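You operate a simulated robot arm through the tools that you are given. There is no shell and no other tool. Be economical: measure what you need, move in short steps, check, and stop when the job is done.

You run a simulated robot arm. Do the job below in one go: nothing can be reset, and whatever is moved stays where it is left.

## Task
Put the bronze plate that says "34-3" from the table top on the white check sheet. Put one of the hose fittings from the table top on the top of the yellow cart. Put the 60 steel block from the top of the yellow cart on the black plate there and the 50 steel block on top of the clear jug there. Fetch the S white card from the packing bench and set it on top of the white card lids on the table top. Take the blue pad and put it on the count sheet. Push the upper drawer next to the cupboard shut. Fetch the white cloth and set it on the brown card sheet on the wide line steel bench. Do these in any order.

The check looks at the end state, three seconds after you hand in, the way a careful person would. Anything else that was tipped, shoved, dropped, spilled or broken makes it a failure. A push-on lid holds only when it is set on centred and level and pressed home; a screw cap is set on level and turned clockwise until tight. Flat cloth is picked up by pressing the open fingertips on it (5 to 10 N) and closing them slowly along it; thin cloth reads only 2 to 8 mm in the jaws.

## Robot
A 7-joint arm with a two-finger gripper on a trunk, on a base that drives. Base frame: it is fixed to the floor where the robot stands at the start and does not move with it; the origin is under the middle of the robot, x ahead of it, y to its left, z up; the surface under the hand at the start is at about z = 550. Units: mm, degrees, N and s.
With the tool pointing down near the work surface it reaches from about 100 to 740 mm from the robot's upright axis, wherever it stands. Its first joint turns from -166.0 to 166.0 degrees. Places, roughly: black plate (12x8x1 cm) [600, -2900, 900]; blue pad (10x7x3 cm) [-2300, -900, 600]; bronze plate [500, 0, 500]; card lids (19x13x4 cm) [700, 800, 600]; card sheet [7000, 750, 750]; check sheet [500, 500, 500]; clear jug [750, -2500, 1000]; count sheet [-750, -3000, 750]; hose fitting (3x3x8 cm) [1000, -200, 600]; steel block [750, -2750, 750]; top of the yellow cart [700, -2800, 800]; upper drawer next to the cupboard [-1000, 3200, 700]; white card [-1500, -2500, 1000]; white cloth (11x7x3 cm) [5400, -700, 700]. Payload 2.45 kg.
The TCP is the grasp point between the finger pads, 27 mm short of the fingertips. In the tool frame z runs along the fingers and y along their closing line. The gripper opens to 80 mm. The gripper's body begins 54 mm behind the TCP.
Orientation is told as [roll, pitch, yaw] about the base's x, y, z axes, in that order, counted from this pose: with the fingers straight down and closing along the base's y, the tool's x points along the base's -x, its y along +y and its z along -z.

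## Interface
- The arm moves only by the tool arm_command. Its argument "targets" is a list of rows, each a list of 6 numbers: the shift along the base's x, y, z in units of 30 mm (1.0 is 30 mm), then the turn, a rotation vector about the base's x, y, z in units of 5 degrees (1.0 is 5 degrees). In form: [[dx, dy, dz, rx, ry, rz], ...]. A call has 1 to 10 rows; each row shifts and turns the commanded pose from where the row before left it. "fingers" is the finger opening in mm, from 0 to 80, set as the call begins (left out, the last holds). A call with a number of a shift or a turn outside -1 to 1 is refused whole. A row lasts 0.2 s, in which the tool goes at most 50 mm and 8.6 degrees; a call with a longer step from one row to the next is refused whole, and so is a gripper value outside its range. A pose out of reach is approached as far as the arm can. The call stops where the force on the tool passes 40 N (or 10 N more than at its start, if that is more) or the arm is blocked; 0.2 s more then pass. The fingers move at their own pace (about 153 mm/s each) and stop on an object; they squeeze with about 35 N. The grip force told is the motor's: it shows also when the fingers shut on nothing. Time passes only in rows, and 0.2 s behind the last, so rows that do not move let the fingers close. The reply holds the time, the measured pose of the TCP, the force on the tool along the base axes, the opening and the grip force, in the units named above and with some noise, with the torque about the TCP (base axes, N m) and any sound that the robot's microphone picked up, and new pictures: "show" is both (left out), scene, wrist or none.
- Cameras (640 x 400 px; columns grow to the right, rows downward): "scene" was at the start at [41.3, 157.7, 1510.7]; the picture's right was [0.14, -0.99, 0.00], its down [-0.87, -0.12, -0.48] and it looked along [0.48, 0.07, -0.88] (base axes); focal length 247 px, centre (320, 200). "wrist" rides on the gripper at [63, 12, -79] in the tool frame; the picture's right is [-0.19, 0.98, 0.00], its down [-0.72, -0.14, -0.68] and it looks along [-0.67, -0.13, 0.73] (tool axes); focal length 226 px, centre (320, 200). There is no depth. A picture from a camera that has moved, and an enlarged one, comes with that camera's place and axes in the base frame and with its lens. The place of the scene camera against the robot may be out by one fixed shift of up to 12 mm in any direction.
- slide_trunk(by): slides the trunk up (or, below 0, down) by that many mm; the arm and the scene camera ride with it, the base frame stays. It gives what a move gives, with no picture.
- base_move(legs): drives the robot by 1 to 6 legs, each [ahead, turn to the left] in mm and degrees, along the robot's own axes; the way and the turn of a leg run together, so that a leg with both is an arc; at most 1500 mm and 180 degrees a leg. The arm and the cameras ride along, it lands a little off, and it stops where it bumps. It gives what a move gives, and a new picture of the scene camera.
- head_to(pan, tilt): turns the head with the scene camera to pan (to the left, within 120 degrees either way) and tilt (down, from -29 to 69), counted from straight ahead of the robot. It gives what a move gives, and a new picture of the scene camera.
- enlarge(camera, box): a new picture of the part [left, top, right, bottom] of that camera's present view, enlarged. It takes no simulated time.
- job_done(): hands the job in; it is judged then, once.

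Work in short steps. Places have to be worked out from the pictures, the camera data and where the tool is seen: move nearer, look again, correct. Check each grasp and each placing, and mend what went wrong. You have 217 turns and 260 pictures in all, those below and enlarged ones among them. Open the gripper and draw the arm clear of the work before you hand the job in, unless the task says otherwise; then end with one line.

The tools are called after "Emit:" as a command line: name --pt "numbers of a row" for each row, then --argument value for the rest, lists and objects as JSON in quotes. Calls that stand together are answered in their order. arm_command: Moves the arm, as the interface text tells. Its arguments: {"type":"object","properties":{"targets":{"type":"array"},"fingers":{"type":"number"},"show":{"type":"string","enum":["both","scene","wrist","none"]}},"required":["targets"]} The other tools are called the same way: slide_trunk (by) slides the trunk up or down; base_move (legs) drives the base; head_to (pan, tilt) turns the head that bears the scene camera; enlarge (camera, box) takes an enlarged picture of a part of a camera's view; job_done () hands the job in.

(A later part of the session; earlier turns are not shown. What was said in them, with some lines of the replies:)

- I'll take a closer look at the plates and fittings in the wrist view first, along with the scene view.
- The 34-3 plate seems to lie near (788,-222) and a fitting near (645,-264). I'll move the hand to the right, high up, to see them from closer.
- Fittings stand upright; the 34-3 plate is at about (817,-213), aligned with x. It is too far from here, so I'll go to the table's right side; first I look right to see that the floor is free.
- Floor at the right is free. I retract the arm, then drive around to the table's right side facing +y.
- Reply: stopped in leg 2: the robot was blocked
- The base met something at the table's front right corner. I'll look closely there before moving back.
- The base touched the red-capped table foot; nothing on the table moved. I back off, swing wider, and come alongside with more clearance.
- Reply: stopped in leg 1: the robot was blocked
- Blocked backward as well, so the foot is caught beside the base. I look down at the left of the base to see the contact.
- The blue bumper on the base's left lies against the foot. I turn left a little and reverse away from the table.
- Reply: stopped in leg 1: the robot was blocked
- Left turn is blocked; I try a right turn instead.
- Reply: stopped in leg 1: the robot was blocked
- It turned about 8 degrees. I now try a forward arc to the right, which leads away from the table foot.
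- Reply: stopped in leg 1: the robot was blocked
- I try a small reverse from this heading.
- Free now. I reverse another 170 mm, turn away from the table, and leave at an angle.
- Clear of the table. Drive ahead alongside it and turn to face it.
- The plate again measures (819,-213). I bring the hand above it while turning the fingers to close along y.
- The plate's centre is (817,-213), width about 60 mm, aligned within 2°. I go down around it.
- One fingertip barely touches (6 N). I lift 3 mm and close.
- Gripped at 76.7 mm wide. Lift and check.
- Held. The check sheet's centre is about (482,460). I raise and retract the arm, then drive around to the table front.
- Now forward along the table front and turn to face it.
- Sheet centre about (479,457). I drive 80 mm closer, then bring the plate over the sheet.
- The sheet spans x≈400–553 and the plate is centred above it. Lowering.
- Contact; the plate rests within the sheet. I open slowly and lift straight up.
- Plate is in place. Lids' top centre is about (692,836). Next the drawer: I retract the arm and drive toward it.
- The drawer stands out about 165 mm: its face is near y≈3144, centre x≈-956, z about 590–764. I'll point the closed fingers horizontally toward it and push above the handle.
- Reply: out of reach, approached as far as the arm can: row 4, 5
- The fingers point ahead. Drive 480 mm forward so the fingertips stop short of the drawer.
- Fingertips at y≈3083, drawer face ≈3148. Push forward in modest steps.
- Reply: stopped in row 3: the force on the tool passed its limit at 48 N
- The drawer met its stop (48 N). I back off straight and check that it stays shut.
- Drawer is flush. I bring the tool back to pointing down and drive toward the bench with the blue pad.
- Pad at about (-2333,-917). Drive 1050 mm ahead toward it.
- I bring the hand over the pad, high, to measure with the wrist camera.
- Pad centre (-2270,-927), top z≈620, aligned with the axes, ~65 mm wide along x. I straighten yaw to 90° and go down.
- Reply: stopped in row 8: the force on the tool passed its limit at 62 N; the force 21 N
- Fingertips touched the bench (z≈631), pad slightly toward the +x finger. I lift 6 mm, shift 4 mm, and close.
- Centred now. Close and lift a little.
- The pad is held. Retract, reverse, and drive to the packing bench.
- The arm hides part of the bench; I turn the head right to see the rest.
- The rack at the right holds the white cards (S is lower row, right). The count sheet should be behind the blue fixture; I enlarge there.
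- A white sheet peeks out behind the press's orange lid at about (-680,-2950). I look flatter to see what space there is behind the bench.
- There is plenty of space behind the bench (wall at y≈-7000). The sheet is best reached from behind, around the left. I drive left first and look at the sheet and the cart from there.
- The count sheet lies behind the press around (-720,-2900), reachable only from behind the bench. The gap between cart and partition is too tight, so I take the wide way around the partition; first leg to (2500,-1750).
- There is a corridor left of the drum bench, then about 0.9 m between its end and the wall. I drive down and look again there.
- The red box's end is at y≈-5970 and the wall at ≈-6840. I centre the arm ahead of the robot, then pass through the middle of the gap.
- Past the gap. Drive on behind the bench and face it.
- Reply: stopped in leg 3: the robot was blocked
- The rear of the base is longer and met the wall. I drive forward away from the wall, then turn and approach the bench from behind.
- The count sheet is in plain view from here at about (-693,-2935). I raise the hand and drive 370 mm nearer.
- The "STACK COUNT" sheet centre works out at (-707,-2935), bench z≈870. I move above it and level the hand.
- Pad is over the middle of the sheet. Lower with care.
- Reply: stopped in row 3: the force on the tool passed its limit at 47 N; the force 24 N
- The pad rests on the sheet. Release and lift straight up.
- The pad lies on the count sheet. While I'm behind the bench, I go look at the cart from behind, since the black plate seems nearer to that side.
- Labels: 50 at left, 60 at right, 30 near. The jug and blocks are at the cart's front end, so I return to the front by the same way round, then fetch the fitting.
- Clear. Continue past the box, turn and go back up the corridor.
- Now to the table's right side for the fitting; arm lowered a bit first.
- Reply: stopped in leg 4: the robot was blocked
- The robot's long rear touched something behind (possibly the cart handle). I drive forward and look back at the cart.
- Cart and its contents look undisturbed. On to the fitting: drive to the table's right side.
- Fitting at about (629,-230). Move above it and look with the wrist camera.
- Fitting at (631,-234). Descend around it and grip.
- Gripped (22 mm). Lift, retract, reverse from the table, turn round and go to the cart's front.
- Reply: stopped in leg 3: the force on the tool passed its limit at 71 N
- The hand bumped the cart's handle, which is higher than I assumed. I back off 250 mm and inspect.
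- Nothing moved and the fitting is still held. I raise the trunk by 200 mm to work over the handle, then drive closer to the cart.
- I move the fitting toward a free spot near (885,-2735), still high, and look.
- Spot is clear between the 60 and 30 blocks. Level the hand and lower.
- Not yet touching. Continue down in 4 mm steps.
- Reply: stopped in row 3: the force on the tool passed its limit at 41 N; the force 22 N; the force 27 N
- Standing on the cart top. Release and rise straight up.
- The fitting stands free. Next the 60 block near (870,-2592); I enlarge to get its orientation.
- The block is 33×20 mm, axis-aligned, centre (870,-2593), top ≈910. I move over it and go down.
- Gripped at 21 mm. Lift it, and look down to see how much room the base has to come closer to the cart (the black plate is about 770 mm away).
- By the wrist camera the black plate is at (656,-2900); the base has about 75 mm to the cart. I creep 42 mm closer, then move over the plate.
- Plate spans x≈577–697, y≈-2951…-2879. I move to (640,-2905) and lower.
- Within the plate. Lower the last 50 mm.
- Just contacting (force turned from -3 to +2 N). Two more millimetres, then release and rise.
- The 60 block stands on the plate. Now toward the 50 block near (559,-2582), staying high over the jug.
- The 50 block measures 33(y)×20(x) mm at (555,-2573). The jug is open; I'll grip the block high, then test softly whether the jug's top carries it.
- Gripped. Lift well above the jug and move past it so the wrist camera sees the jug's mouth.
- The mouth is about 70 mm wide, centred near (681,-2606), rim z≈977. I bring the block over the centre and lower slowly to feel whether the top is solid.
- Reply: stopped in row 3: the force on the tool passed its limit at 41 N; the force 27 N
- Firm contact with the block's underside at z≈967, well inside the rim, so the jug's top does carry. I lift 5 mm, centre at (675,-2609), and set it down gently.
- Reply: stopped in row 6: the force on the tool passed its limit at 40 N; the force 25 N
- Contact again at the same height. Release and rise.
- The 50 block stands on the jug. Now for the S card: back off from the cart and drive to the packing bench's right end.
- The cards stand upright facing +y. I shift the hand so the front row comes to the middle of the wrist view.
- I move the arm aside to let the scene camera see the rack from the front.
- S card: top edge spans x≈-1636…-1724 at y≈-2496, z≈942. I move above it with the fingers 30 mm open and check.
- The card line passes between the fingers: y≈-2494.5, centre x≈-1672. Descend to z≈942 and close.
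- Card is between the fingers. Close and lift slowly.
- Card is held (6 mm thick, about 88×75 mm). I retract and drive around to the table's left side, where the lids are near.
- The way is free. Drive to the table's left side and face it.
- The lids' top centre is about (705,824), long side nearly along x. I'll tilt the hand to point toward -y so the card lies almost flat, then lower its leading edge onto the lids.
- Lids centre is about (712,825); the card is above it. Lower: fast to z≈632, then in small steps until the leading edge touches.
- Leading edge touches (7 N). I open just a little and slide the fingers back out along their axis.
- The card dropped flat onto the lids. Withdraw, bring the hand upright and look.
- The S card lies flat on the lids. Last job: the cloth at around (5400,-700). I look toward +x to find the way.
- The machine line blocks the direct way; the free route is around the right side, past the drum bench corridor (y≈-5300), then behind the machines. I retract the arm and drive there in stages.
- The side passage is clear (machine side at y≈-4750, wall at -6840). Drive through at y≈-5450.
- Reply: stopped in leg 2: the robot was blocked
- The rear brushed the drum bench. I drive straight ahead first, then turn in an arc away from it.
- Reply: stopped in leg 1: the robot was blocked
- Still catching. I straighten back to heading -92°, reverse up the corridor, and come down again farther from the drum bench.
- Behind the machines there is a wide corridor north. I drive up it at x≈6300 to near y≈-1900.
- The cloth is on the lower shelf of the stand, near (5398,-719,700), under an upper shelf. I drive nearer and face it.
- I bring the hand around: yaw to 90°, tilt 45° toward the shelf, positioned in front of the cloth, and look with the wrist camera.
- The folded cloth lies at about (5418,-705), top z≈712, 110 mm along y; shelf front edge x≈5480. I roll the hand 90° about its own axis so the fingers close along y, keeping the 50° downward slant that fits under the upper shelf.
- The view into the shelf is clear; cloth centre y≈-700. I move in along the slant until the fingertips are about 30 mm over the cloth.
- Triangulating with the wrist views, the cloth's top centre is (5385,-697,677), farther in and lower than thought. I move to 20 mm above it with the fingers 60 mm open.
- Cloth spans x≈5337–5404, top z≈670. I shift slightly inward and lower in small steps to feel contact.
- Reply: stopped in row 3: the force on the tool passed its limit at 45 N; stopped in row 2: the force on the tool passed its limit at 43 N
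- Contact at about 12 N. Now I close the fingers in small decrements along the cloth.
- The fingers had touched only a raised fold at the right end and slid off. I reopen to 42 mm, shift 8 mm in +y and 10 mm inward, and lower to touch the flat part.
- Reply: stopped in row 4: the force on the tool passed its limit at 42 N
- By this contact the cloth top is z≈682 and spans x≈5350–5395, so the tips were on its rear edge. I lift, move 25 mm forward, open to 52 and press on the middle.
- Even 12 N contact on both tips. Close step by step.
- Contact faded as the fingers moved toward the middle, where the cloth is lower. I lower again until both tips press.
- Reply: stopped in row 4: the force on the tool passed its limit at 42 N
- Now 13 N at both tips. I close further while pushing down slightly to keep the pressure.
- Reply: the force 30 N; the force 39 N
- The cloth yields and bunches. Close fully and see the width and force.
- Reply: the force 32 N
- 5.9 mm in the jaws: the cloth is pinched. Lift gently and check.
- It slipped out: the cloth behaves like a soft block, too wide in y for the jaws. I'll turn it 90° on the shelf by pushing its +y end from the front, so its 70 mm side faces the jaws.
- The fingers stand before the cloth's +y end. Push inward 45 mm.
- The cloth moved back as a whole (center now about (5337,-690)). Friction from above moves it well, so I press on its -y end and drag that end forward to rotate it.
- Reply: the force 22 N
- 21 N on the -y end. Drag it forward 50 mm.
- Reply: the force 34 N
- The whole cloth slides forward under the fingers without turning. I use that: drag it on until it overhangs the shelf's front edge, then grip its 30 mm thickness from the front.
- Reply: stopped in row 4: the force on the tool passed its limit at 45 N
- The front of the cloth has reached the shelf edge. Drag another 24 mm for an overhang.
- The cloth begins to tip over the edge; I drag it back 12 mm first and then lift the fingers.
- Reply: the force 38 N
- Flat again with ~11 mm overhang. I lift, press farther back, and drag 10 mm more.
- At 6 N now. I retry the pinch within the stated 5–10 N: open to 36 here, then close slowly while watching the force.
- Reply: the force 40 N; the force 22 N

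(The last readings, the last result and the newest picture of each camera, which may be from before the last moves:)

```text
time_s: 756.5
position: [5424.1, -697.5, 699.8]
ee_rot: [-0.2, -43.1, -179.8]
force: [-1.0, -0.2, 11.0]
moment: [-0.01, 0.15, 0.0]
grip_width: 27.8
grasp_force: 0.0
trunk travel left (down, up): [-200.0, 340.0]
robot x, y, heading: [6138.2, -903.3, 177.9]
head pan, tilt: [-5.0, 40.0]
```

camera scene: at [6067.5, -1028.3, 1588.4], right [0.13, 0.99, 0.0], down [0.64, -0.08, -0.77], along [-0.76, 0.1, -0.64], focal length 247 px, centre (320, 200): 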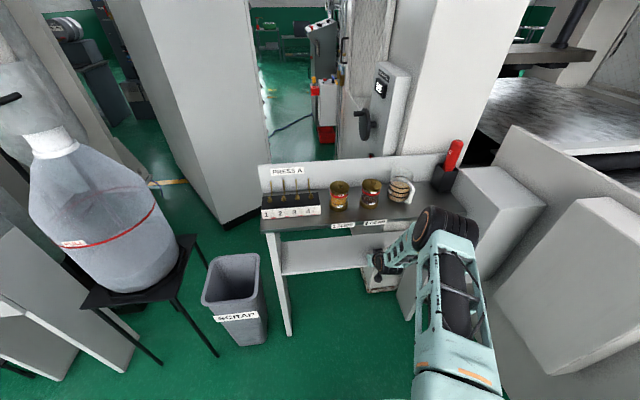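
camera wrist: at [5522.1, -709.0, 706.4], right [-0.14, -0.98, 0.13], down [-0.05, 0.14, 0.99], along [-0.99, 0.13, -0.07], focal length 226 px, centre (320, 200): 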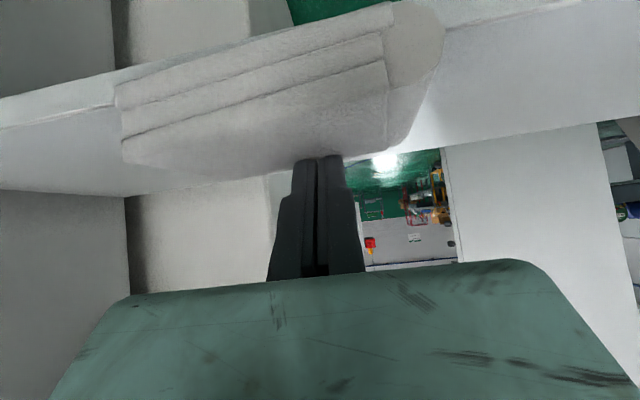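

Emit:
arm_command --pt "0 0 0.03 0 0 0" --pt "0 0 0 0 0 0" --fingers 22 --show "none"

Emit:
arm_command --pt "0 0 -0.01 0 0 0" --pt "0 0 0 0 0 0" --fingers 16 --show "none"

```text
time_s: 757.1
position: [5422.6, -696.9, 701.4]
ee_rot: [-0.3, -43.3, -179.8]
force: [-0.4, 0.4, -0.1]
moment: [-0.01, 0.0, -0.01]
grip_width: 22.1
grasp_force: 0.0
trunk travel left (down, up): [-200.0, 340.0]
robot x, y, heading: [6143.1, -906.0, 177.4]
head pan, tilt: [-5.0, 40.0]
```

```text
time_s: 757.7
position: [5422.9, -696.7, 701.9]
ee_rot: [-0.4, -43.3, -179.9]
force: [0.2, -0.5, 1.0]
moment: [-0.02, 0.0, -0.03]
grip_width: 15.9
grasp_force: 0.0
trunk travel left (down, up): [-200.0, 340.0]
robot x, y, heading: [6139.8, -905.1, 177.9]
head pan, tilt: [-5.0, 40.0]
```

Emit:
arm_command --pt "0 0 -0.07 0 0 0" --pt "0 0 0 0 0 0" --fingers 14 --show "none"

Emit:
arm_command --pt "0 0 -0.03 0 0 0" --pt "0 0 0 0 0 0" --fingers 9 --show "none"

Emit:
arm_command --pt "0 0 -0.03 0 0 0" --pt "0 0 0 0 0 0" --fingers 4 --show "none"

```text
time_s: 758.3
position: [5421.5, -697.4, 699.4]
ee_rot: [-0.3, -43.3, -179.8]
force: [0.0, -0.6, 0.1]
moment: [0.01, -0.03, -0.01]
grip_width: 13.9
grasp_force: 0.0
trunk travel left (down, up): [-200.0, 340.0]
robot x, y, heading: [6143.6, -903.9, 177.7]
head pan, tilt: [-5.0, 40.0]
```

```text
time_s: 758.9
position: [5422.3, -696.2, 699.0]
ee_rot: [-0.2, -43.3, -179.8]
force: [0.1, 0.5, 0.0]
moment: [-0.03, 0.01, 0.0]
grip_width: 9.0
grasp_force: 0.0
trunk travel left (down, up): [-200.0, 340.0]
robot x, y, heading: [6140.1, -905.8, 177.8]
head pan, tilt: [-5.0, 40.0]
```

```text
time_s: 759.5
position: [5423.0, -696.0, 697.9]
ee_rot: [-0.3, -43.2, -179.8]
force: [0.0, 0.5, 0.8]
moment: [0.01, 0.0, 0.01]
grip_width: 4.0
grasp_force: 0.0
trunk travel left (down, up): [-200.0, 340.0]
robot x, y, heading: [6139.1, -907.9, 177.8]
head pan, tilt: [-5.0, 40.0]
```

The pinch does not hold on this soft block, so I go for the edge grip. First drag another 12 mm forward for about 22 mm overhang.

Emit:
arm_command --pt "0 0 -0.15 0 0 0" --pt "0 0 -0.1 0 0 0" --pt "0.2 0 0 0 0 0" --pt "0.2 0 0 0 0 0" --pt "0 0 0 0 0 0" --fingers 0 --show "none"

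Emit:
arm_command --pt "0 0 0.5 0 0 0" --pt "0 0 0.5 0 0 0" --pt "1 0 0.3 0 0 0" --pt "1 0 0 0 0 0" --pt "1 0 0 0 0 0" --pt "0 0 0 0 0 0" --show "wrist"

```text
time_s: 760.7
position: [5432.3, -696.6, 693.3]
ee_rot: [-0.5, -43.7, -179.5]
force: [-6.1, 4.9, 29.4]
moment: [0.09, 0.15, 0.0]
grip_width: 6.1
grasp_force: 29.8
trunk travel left (down, up): [-200.0, 340.0]
robot x, y, heading: [6144.5, -905.5, 177.9]
head pan, tilt: [-5.0, 40.0]
```

```text
time_s: 762.1
position: [5523.0, -698.1, 728.5]
ee_rot: [-0.3, -43.2, -179.7]
force: [0.4, 0.2, 0.8]
moment: [-0.05, -0.01, -0.03]
grip_width: 0.0
grasp_force: 29.7
trunk travel left (down, up): [-200.0, 340.0]
robot x, y, heading: [6141.1, -908.2, 177.6]
head pan, tilt: [-5.0, 40.0]
camera wrist: at [5623.5, -711.2, 742.1], right [-0.14, -0.98, 0.13], down [-0.06, 0.14, 0.99], along [-0.99, 0.13, -0.07], focal length 226 px, centre (320, 200)
```

wrist: 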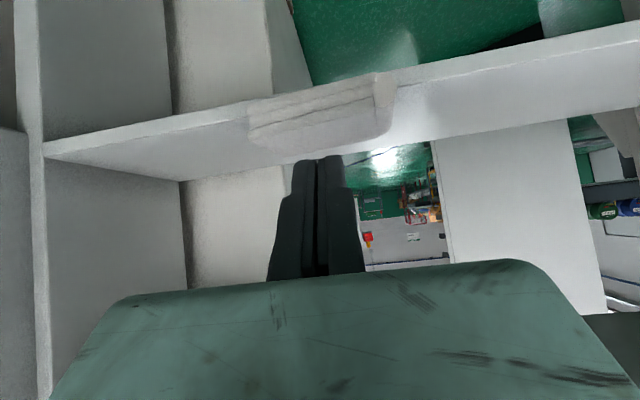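

Overhang is about 20 mm. I back off and re-orient: fingers nearly horizontal toward the shelf, closing vertically.

Emit:
arm_command --pt "0.4 0 0 0 0.91 0" --pt "0.4 0 0 0 0.91 0" --pt "0.4 0 0 0 0.91 0" --pt "0.4 0 0 0 0.91 0" --pt "0.4 0 0 0 0.91 0" --pt "0.4 0 0 0 0.91 0" --pt "0.4 0 0 0 0.91 0" --pt "0.4 0 0 0 0.91 0" --show "none"

Emit:
arm_command --pt "0 0 0 -0.985 0 -0.174" --pt "0 0 0 -0.985 0 -0.174" --pt "0 0 0 -0.985 0 -0.174" --pt "0 0 0 -0.985 0 -0.174" --pt "0 0 0 -0.985 0 -0.174" --pt "0 0 0 -0.985 0 -0.174" --pt "0 0 0 -0.985 0 -0.174" --pt "0 0 0 -0.985 0 -0.174" --pt "0 0 0 -0.985 0 -0.174" --show "none"

Emit:
arm_command --pt "0 0 0 -0.985 0 -0.174" --pt "0 0 0 -0.985 0 -0.174" --pt "0 0 0 -0.985 0 -0.174" --pt "0 0 0 -0.985 0 -0.174" --pt "0 0 0 -0.985 0 -0.174" --pt "0 0 0 -0.985 0 -0.174" --pt "0 0 0 -0.985 0 -0.174" --pt "0 0 0 -0.985 0 -0.174" --pt "0 0 0 -0.985 0 -0.174" --fingers 76 --show "wrist"

```text
time_s: 763.9
position: [5619.7, -695.9, 731.8]
ee_rot: [-1.2, -79.8, -179.0]
force: [-0.3, 0.7, 0.2]
moment: [-0.03, -0.02, 0.02]
grip_width: 0.1
grasp_force: 29.4
trunk travel left (down, up): [-200.0, 340.0]
robot x, y, heading: [6138.7, -908.9, 177.7]
head pan, tilt: [-5.0, 40.0]
```

```text
time_s: 765.9
position: [5620.0, -696.5, 729.1]
ee_rot: [75.5, -44.1, 100.3]
force: [-0.5, 0.3, 0.0]
moment: [-0.03, -0.03, 0.01]
grip_width: 0.0
grasp_force: 29.9
trunk travel left (down, up): [-200.0, 340.0]
robot x, y, heading: [6139.8, -907.2, 177.5]
head pan, tilt: [-5.0, 40.0]
```

```text
time_s: 767.9
position: [5619.8, -696.4, 729.8]
ee_rot: [79.8, -0.1, 90.3]
force: [0.3, 0.2, -0.2]
moment: [0.0, 0.02, -0.01]
grip_width: 75.8
grasp_force: 0.1
trunk travel left (down, up): [-200.0, 340.0]
robot x, y, heading: [6139.0, -907.0, 177.8]
head pan, tilt: [-5.0, 40.0]
camera wrist: at [5695.9, -759.5, 754.5], right [-0.17, 0.19, 0.97], down [0.69, 0.72, -0.02], along [-0.7, 0.67, -0.26], focal length 226 px, centre (320, 200)
```

wrist: 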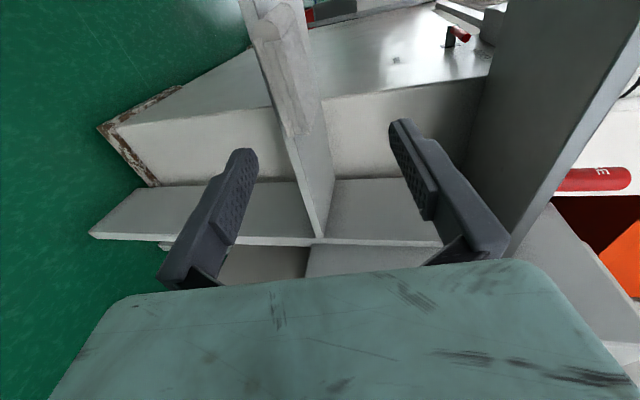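

Orientation is right. Lower to the cloth's mid height and approach to ~45 mm before the shelf edge, then look.

Emit:
arm_command --pt "0 0.05 -0.9 0 0 0" --pt "-0.5 0.05 -0.9 0 0 0" --pt "-0.8 0 -0.1 0 0 0" --pt "-0.8 0 -0.05 0 0 0" --pt "-0.8 0 0 0 0 0" --pt "0 0 0 0 0 0" --show "wrist"

```text
time_s: 769.3
position: [5534.0, -692.4, 672.9]
ee_rot: [79.8, -0.1, 90.3]
force: [0.2, 0.0, 0.8]
moment: [-0.03, 0.0, 0.01]
grip_width: 75.9
grasp_force: 0.1
trunk travel left (down, up): [-200.0, 340.0]
robot x, y, heading: [6139.2, -904.6, 177.8]
head pan, tilt: [-5.0, 40.0]
camera wrist: at [5610.0, -755.5, 697.5], right [-0.18, 0.19, 0.97], down [0.69, 0.72, -0.02], along [-0.7, 0.67, -0.26], focal length 226 px, centre (320, 200)
```

wrist: 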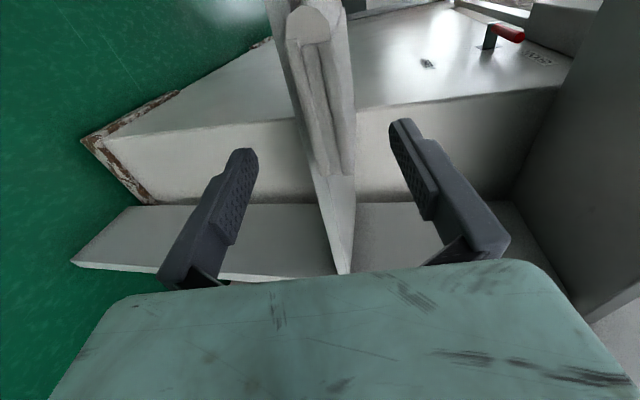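

Fingers straddle shelf and cloth. Advance 49 mm so the tips stop just short of the shelf's front face, then close.

Emit:
arm_command --pt "-0.6 0 0.05 0 0 0" --pt "-0.6 0 0 0 0 0" --pt "-0.43 0 0 0 0 0" --pt "0 0 0 0 0 0" --show "none"

Emit:
arm_command --pt "0 0 0 0 0 0" --pt "0 0 0 0 0 0" --pt "0 0 0 0 0 0" --fingers 40 --show "wrist"

```text
time_s: 770.3
position: [5483.6, -693.1, 673.1]
ee_rot: [79.8, -0.2, 90.3]
force: [-0.3, 0.4, 0.0]
moment: [0.02, 0.01, -0.04]
grip_width: 75.9
grasp_force: 0.0
trunk travel left (down, up): [-200.0, 340.0]
robot x, y, heading: [6140.4, -907.4, 177.8]
head pan, tilt: [-5.0, 40.0]
```

```text
time_s: 771.1
position: [5483.4, -693.8, 673.4]
ee_rot: [79.9, -0.3, 90.3]
force: [0.1, -0.2, -0.8]
moment: [0.0, -0.01, 0.05]
grip_width: 39.9
grasp_force: 0.1
trunk travel left (down, up): [-200.0, 340.0]
robot x, y, heading: [6144.2, -908.2, 177.9]
head pan, tilt: [-5.0, 40.0]
camera wrist: at [5559.9, -756.9, 697.8], right [-0.17, 0.19, 0.97], down [0.69, 0.72, -0.02], along [-0.7, 0.67, -0.26], focal length 226 px, centre (320, 200)
```

wrist: 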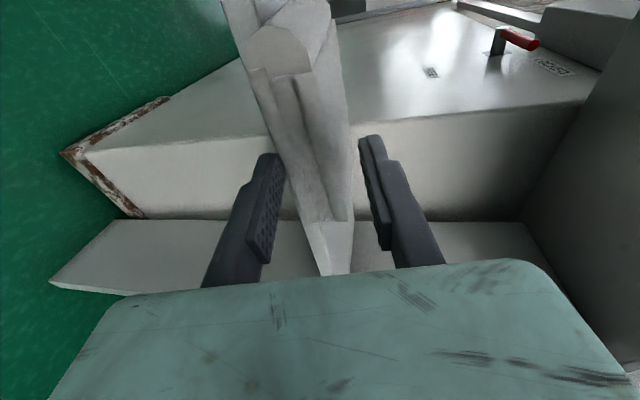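

Just around the cloth. Close fully.

Emit:
arm_command --pt "0 0 0 0 0 0" --pt "0 0 0 0 0 0" --pt "0 0 0 0 0 0" --fingers 0 --show "wrist"

```text
time_s: 771.9
position: [5483.4, -692.9, 674.0]
ee_rot: [79.8, -0.2, 90.4]
force: [0.7, 0.7, 1.1]
moment: [0.1, 0.16, 0.01]
grip_width: 27.2
grasp_force: 35.1
trunk travel left (down, up): [-200.0, 340.0]
robot x, y, heading: [6139.2, -904.8, 178.0]
head pan, tilt: [-5.0, 40.0]
camera wrist: at [5559.9, -756.8, 698.0], right [-0.17, 0.19, 0.97], down [0.69, 0.72, -0.02], along [-0.7, 0.67, -0.26], focal length 226 px, centre (320, 200)
```

wrist: 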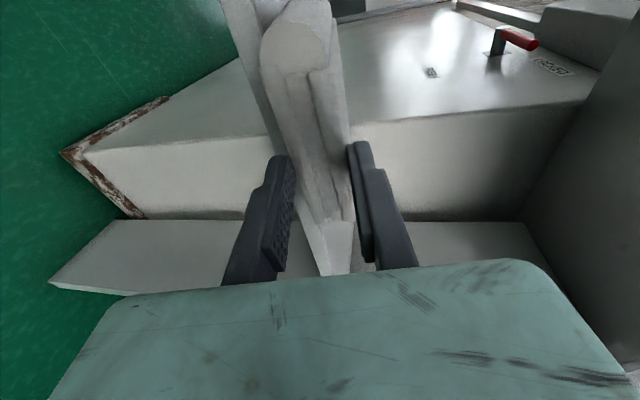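

27 mm in the jaws at 35 N. Pull it straight out gently, lifting slightly.

Emit:
arm_command --pt "0 0 0.15 0 0 0" --pt "0.3 0 0.15 0 0 0" --pt "0.5 0 0.15 0 0 0" --pt "0.8 0 0.1 0 0 0" --pt "1 0 0.2 0 0 0" --pt "1 0 0.2 0 0 0" --pt "1 0 0.2 0 0 0" --pt "0 0 0 0 0 0" --show "wrist"

```text
time_s: 773.7
position: [5623.7, -693.4, 706.6]
ee_rot: [79.8, -0.3, 90.3]
force: [-0.2, 0.0, -0.5]
moment: [-0.01, -0.02, 0.02]
grip_width: 27.1
grasp_force: 35.3
trunk travel left (down, up): [-200.0, 340.0]
robot x, y, heading: [6140.1, -904.8, 177.9]
head pan, tilt: [-5.0, 40.0]
camera wrist: at [5699.1, -756.8, 732.3], right [-0.17, 0.19, 0.97], down [0.69, 0.72, -0.02], along [-0.7, 0.67, -0.26], focal length 226 px, centre (320, 200)
```

wrist: 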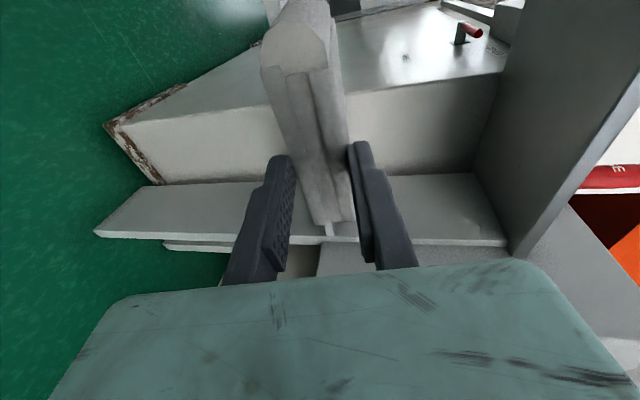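

The cloth is held. I raise and retract it, reverse clear of the machine, and turn toward the wide line bench.

Emit:
arm_command --pt "0.8 -0.8 0.8 0 0 0" --pt "0.8 -0.8 0.8 0 0 0" --pt "0.8 -0.8 0.8 0 0 0" --pt "0.8 -0.8 0.8 0 0 0" --pt "0 0 0.3 0 0 0" --show "none"

Emit:
base_move --legs '[[-780, 0], [0, -88], [350, 0]]'

Emit:
head_to --pan 8 --tilt 35

```text
time_s: 774.9
position: [5718.9, -792.6, 811.1]
ee_rot: [79.8, -0.3, 90.2]
force: [0.5, 0.2, -0.4]
moment: [0.02, 0.0, -0.04]
grip_width: 27.2
grasp_force: 34.2
trunk travel left (down, up): [-200.0, 340.0]
robot x, y, heading: [6141.6, -904.8, 177.6]
head pan, tilt: [-5.0, 40.0]
```

```text
time_s: 784.8
position: [7028.1, -158.4, 810.1]
ee_rot: [79.8, -0.2, 2.5]
force: [0.1, -1.0, 0.0]
moment: [-0.04, 0.0, 0.04]
grip_width: 27.0
grasp_force: 35.2
trunk travel left (down, up): [-200.0, 340.0]
robot x, y, heading: [6931.3, -588.2, 89.9]
head pan, tilt: [-5.0, 40.0]
camera scene: at [6793.7, -511.4, 1588.7], right [1.0, -0.09, 0.0], down [-0.06, -0.64, -0.77], along [0.07, 0.76, -0.64], focal length 247 px, centre (320, 200)
```

scene: 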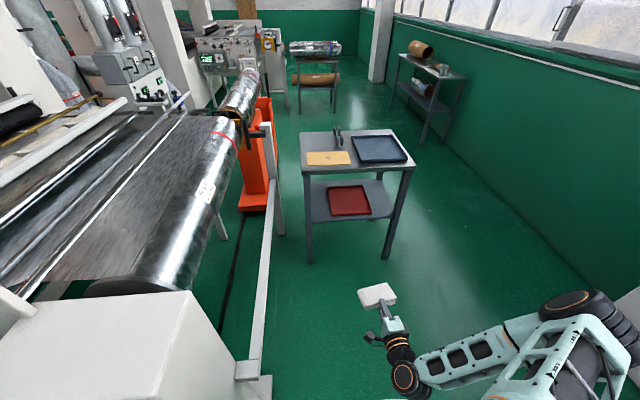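

```text
time_s: 785.6
position: [7030.4, -159.6, 810.7]
ee_rot: [79.7, -0.3, 2.5]
force: [0.1, -0.3, -1.1]
moment: [-0.03, 0.0, 0.02]
grip_width: 27.1
grasp_force: 34.7
trunk travel left (down, up): [-200.0, 340.0]
robot x, y, heading: [6929.0, -582.6, 90.2]
head pan, tilt: [8.0, 35.0]
camera scene: at [6774.1, -509.1, 1596.3], right [0.99, 0.14, 0.0], down [0.08, -0.57, -0.82], along [-0.11, 0.81, -0.57], focal length 247 px, centre (320, 200)
```

scene: 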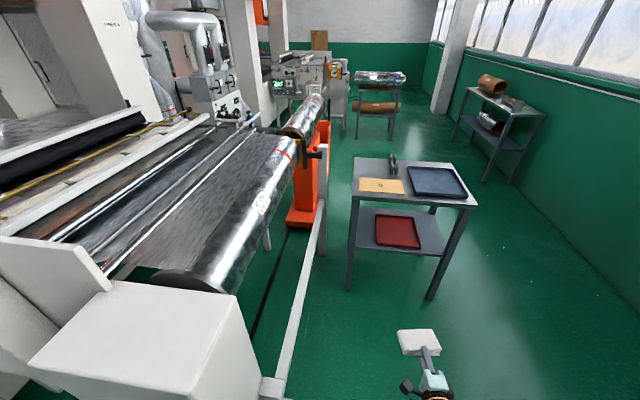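

The brown card sheet is near (6972,822) on the bench, top z≈806. I raise the cloth and drive 780 mm forward.

Emit:
arm_command --pt "-0.3 0 1 0 0 0" --pt "-0.3 0 1 0 0 0" --pt "-0.3 0 1 0 0 0" --pt "-0.3 0 1 -0.5 0 0" --pt "-0.3 0 1 -0.9 0 -0.5" --pt "-0.3 0 0 -0.9 0 0" --pt "0 0 0 -0.9 0 0" --show "none"

Emit:
base_move --legs '[[780, 0]]'

```text
time_s: 787.2
position: [6986.8, -119.2, 929.9]
ee_rot: [63.6, 0.1, 0.1]
force: [-0.2, 0.4, -0.4]
moment: [-0.03, -0.03, 0.02]
grip_width: 27.2
grasp_force: 35.4
out of reach, approached as far as the arm can: row 4, 5, 6
trunk travel left (down, up): [-200.0, 340.0]
robot x, y, heading: [6927.2, -583.0, 90.0]
head pan, tilt: [8.0, 35.0]
```

```text
time_s: 791.3
position: [6986.5, 643.3, 927.9]
ee_rot: [63.8, -0.1, -0.1]
force: [-0.5, 0.2, -0.5]
moment: [-0.06, 0.0, -0.01]
grip_width: 27.2
grasp_force: 35.1
trunk travel left (down, up): [-200.0, 340.0]
robot x, y, heading: [6929.6, 179.3, 90.2]
head pan, tilt: [8.0, 35.0]
camera scene: at [6774.5, 254.5, 1596.3], right [0.99, 0.14, 0.0], down [0.08, -0.57, -0.82], along [-0.11, 0.81, -0.57], focal length 247 px, centre (320, 200)
```

scene: 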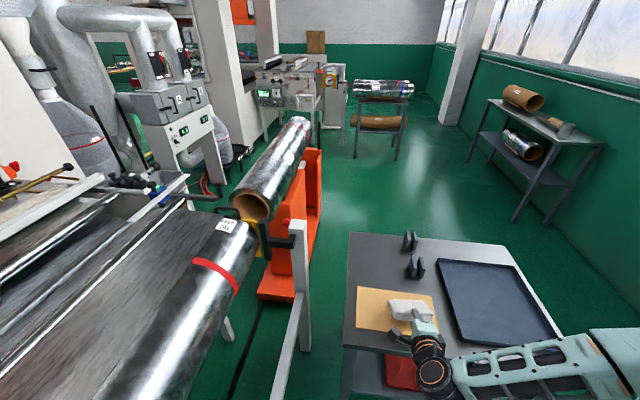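

Triangulated: bench top z≈857, sheet spans x 6833–7080, y 655–800. I move the cloth over its centre at height, then lower carefully.

Emit:
arm_command --pt "-0.5 0.9 0.3 0 0 0" --pt "-0.47 0.9 0 0 0 0" --pt "0 0 -0.4 0 0 0" --pt "0 0 0 0 0 0" --show "wrist"

```text
time_s: 792.3
position: [6958.0, 697.8, 925.8]
ee_rot: [63.9, 0.1, 0.0]
force: [-0.1, -0.5, -1.1]
moment: [-0.04, 0.0, -0.02]
grip_width: 26.9
grasp_force: 35.1
trunk travel left (down, up): [-200.0, 340.0]
robot x, y, heading: [6929.1, 178.8, 90.0]
head pan, tilt: [8.0, 35.0]
camera wrist: at [6894.1, 631.7, 970.4], right [0.19, 0.43, 0.88], down [0.72, -0.67, 0.17], along [0.67, 0.6, -0.44], focal length 226 px, centre (320, 200)
```

wrist: 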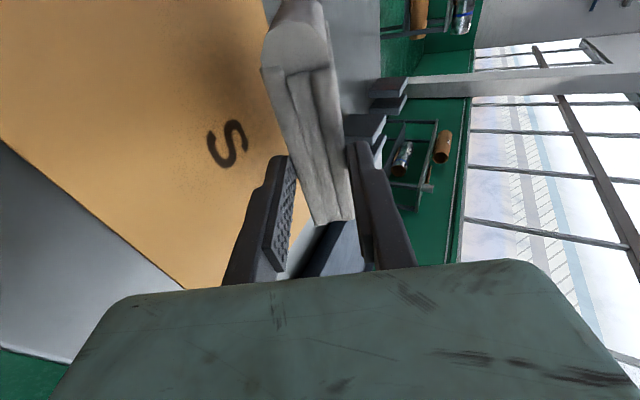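

Emit:
arm_command --pt "0 0 -0.13 0 0 0" --pt "0 0 -0.13 0 0 0" --pt "0 0 -0.13 0 0 0" --pt "0 0 -0.1 0 0 0" --pt "0 0 0 0 0 0" --show "none"

Emit:
arm_command --pt "0 0 -0.1 0 0 0" --pt "0 0 -0.1 0 0 0" --pt "0 0 0 0 0 0" --show "wrist"

```text
time_s: 793.5
position: [6957.7, 697.3, 910.2]
ee_rot: [63.7, 0.1, 0.0]
force: [-0.4, -0.6, -0.2]
moment: [-0.03, -0.01, -0.02]
grip_width: 26.6
grasp_force: 35.4
trunk travel left (down, up): [-200.0, 340.0]
robot x, y, heading: [6932.0, 181.0, 89.8]
head pan, tilt: [8.0, 35.0]
```

```text
time_s: 794.3
position: [6958.3, 698.0, 904.2]
ee_rot: [63.7, 0.0, -0.1]
force: [0.1, -0.2, 2.9]
moment: [0.19, -0.22, -0.06]
grip_width: 26.7
grasp_force: 35.0
trunk travel left (down, up): [-200.0, 340.0]
robot x, y, heading: [6931.5, 179.6, 90.0]
head pan, tilt: [8.0, 35.0]
camera wrist: at [6894.1, 632.2, 949.2], right [0.19, 0.43, 0.88], down [0.72, -0.67, 0.17], along [0.67, 0.6, -0.44], focal length 226 px, centre (320, 200)
```

wrist: 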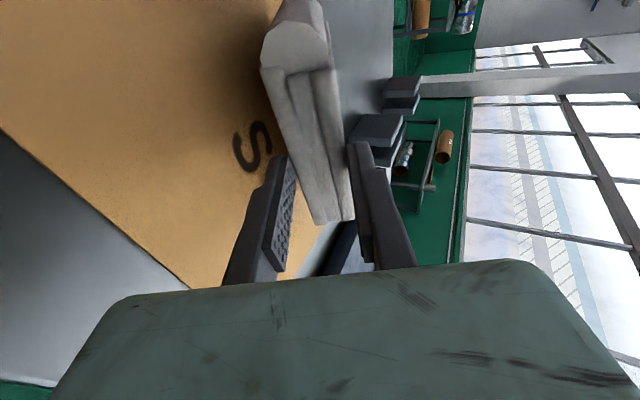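

The leading edge touches at z=904, as expected. Open a little, wait, and slide back out along the axis.

Emit:
arm_command --pt "0 0 0 0 0 0" --pt "0 0 0 0 0 0" --pt "0 -0.3 0.14 0 0 0" --pt "0 -0.4 0.19 0 0 0" --pt "0 -0.5 0.24 0 0 0" --pt "0 -0.6 0.28 0 0 0" --pt "0 -0.8 0.5 0 0 0" --pt "0 0 0 0 0 0" --fingers 40 --show "both"

```text
time_s: 796.1
position: [6958.9, 647.9, 928.1]
ee_rot: [63.8, -0.1, -0.1]
force: [0.6, -0.1, 0.4]
moment: [0.02, 0.02, 0.01]
grip_width: 40.2
grasp_force: 0.0
out of reach, approached as far as the arm can: row 6, 7
trunk travel left (down, up): [-200.0, 340.0]
robot x, y, heading: [6929.7, 175.5, 90.0]
head pan, tilt: [8.0, 35.0]
camera scene: at [6774.4, 254.4, 1596.3], right [0.99, 0.14, 0.0], down [0.08, -0.57, -0.82], along [-0.11, 0.81, -0.57], focal length 247 px, centre (320, 200)
camera wrist: at [6895.4, 582.2, 972.6], right [0.19, 0.43, 0.88], down [0.72, -0.67, 0.17], along [0.67, 0.6, -0.44], focal length 226 px, centre (320, 200)
```

scene: 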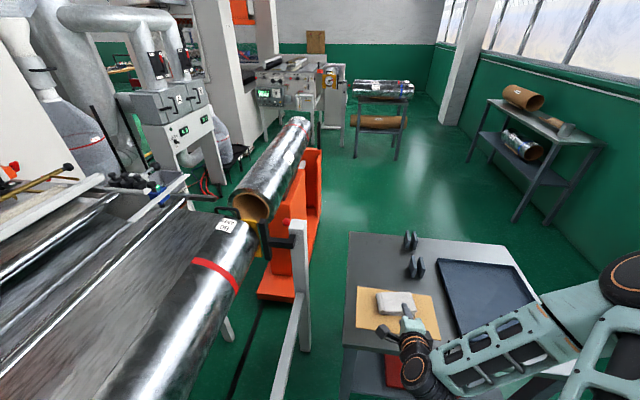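
wrist: 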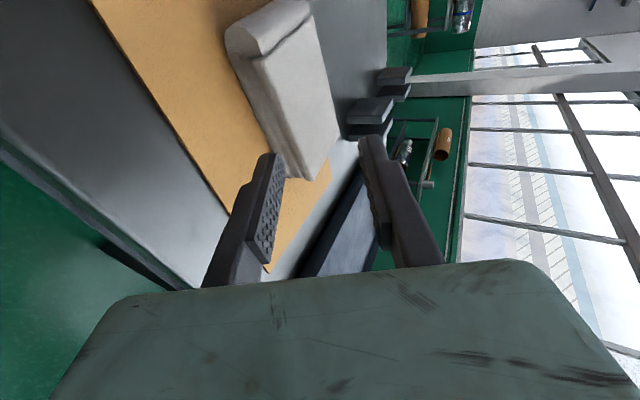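

The cloth lies flat on the brown sheet. I back the robot off to draw the arm clear.

Emit:
base_move --legs '[[-400, 0]]'

Emit:
enlarge --camera "scene" --box '[320, 140, 480, 280]'

```text
time_s: 798.6
position: [6960.0, 247.4, 927.4]
ee_rot: [63.8, -0.1, -0.4]
force: [0.0, 0.8, 0.0]
moment: [-0.03, -0.03, 0.0]
grip_width: 40.0
grasp_force: 0.1
trunk travel left (down, up): [-200.0, 340.0]
robot x, y, heading: [6926.7, -221.4, 89.5]
head pan, tilt: [8.0, 35.0]
camera scene: at [6773.2, -145.4, 1596.4], right [0.99, 0.13, 0.0], down [0.08, -0.57, -0.82], along [-0.11, 0.81, -0.57], focal length 247 px, centre (320, 200)
```

scene: 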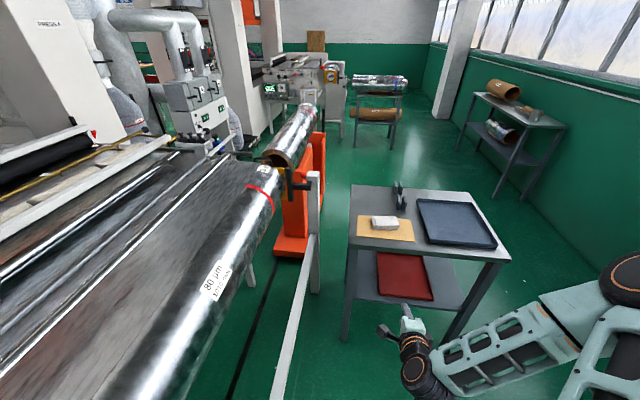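

```text
2.86 times, centred on (400, 210) of scene
camera zoom: at [6773.2, -145.4, 1596.4], right [0.99, 0.13, 0.0], down [0.08, -0.57, -0.82], along [-0.11, 0.81, -0.57], focal length 707 px, centre (91, 171)
```

zoom: 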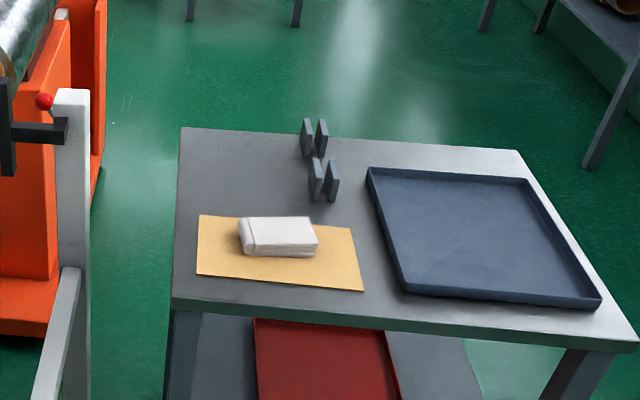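

The cloth rests on the brown sheet, the gripper is open and the arm is clear; every part of the job has been done and checked as it was placed. I hand it in.

Emit:
job_done

```text
The job is handed in.
```

All eight items were carried out and I handed the job in; each placement looked right in the pictures when I made it. During driving, the base bumped a table foot, the rear wall and the drum bench, and the hand hit the cart's handle at 71 N. I saw nothing displaced at the table or cart, but took no close look at the drum bench afterwards.
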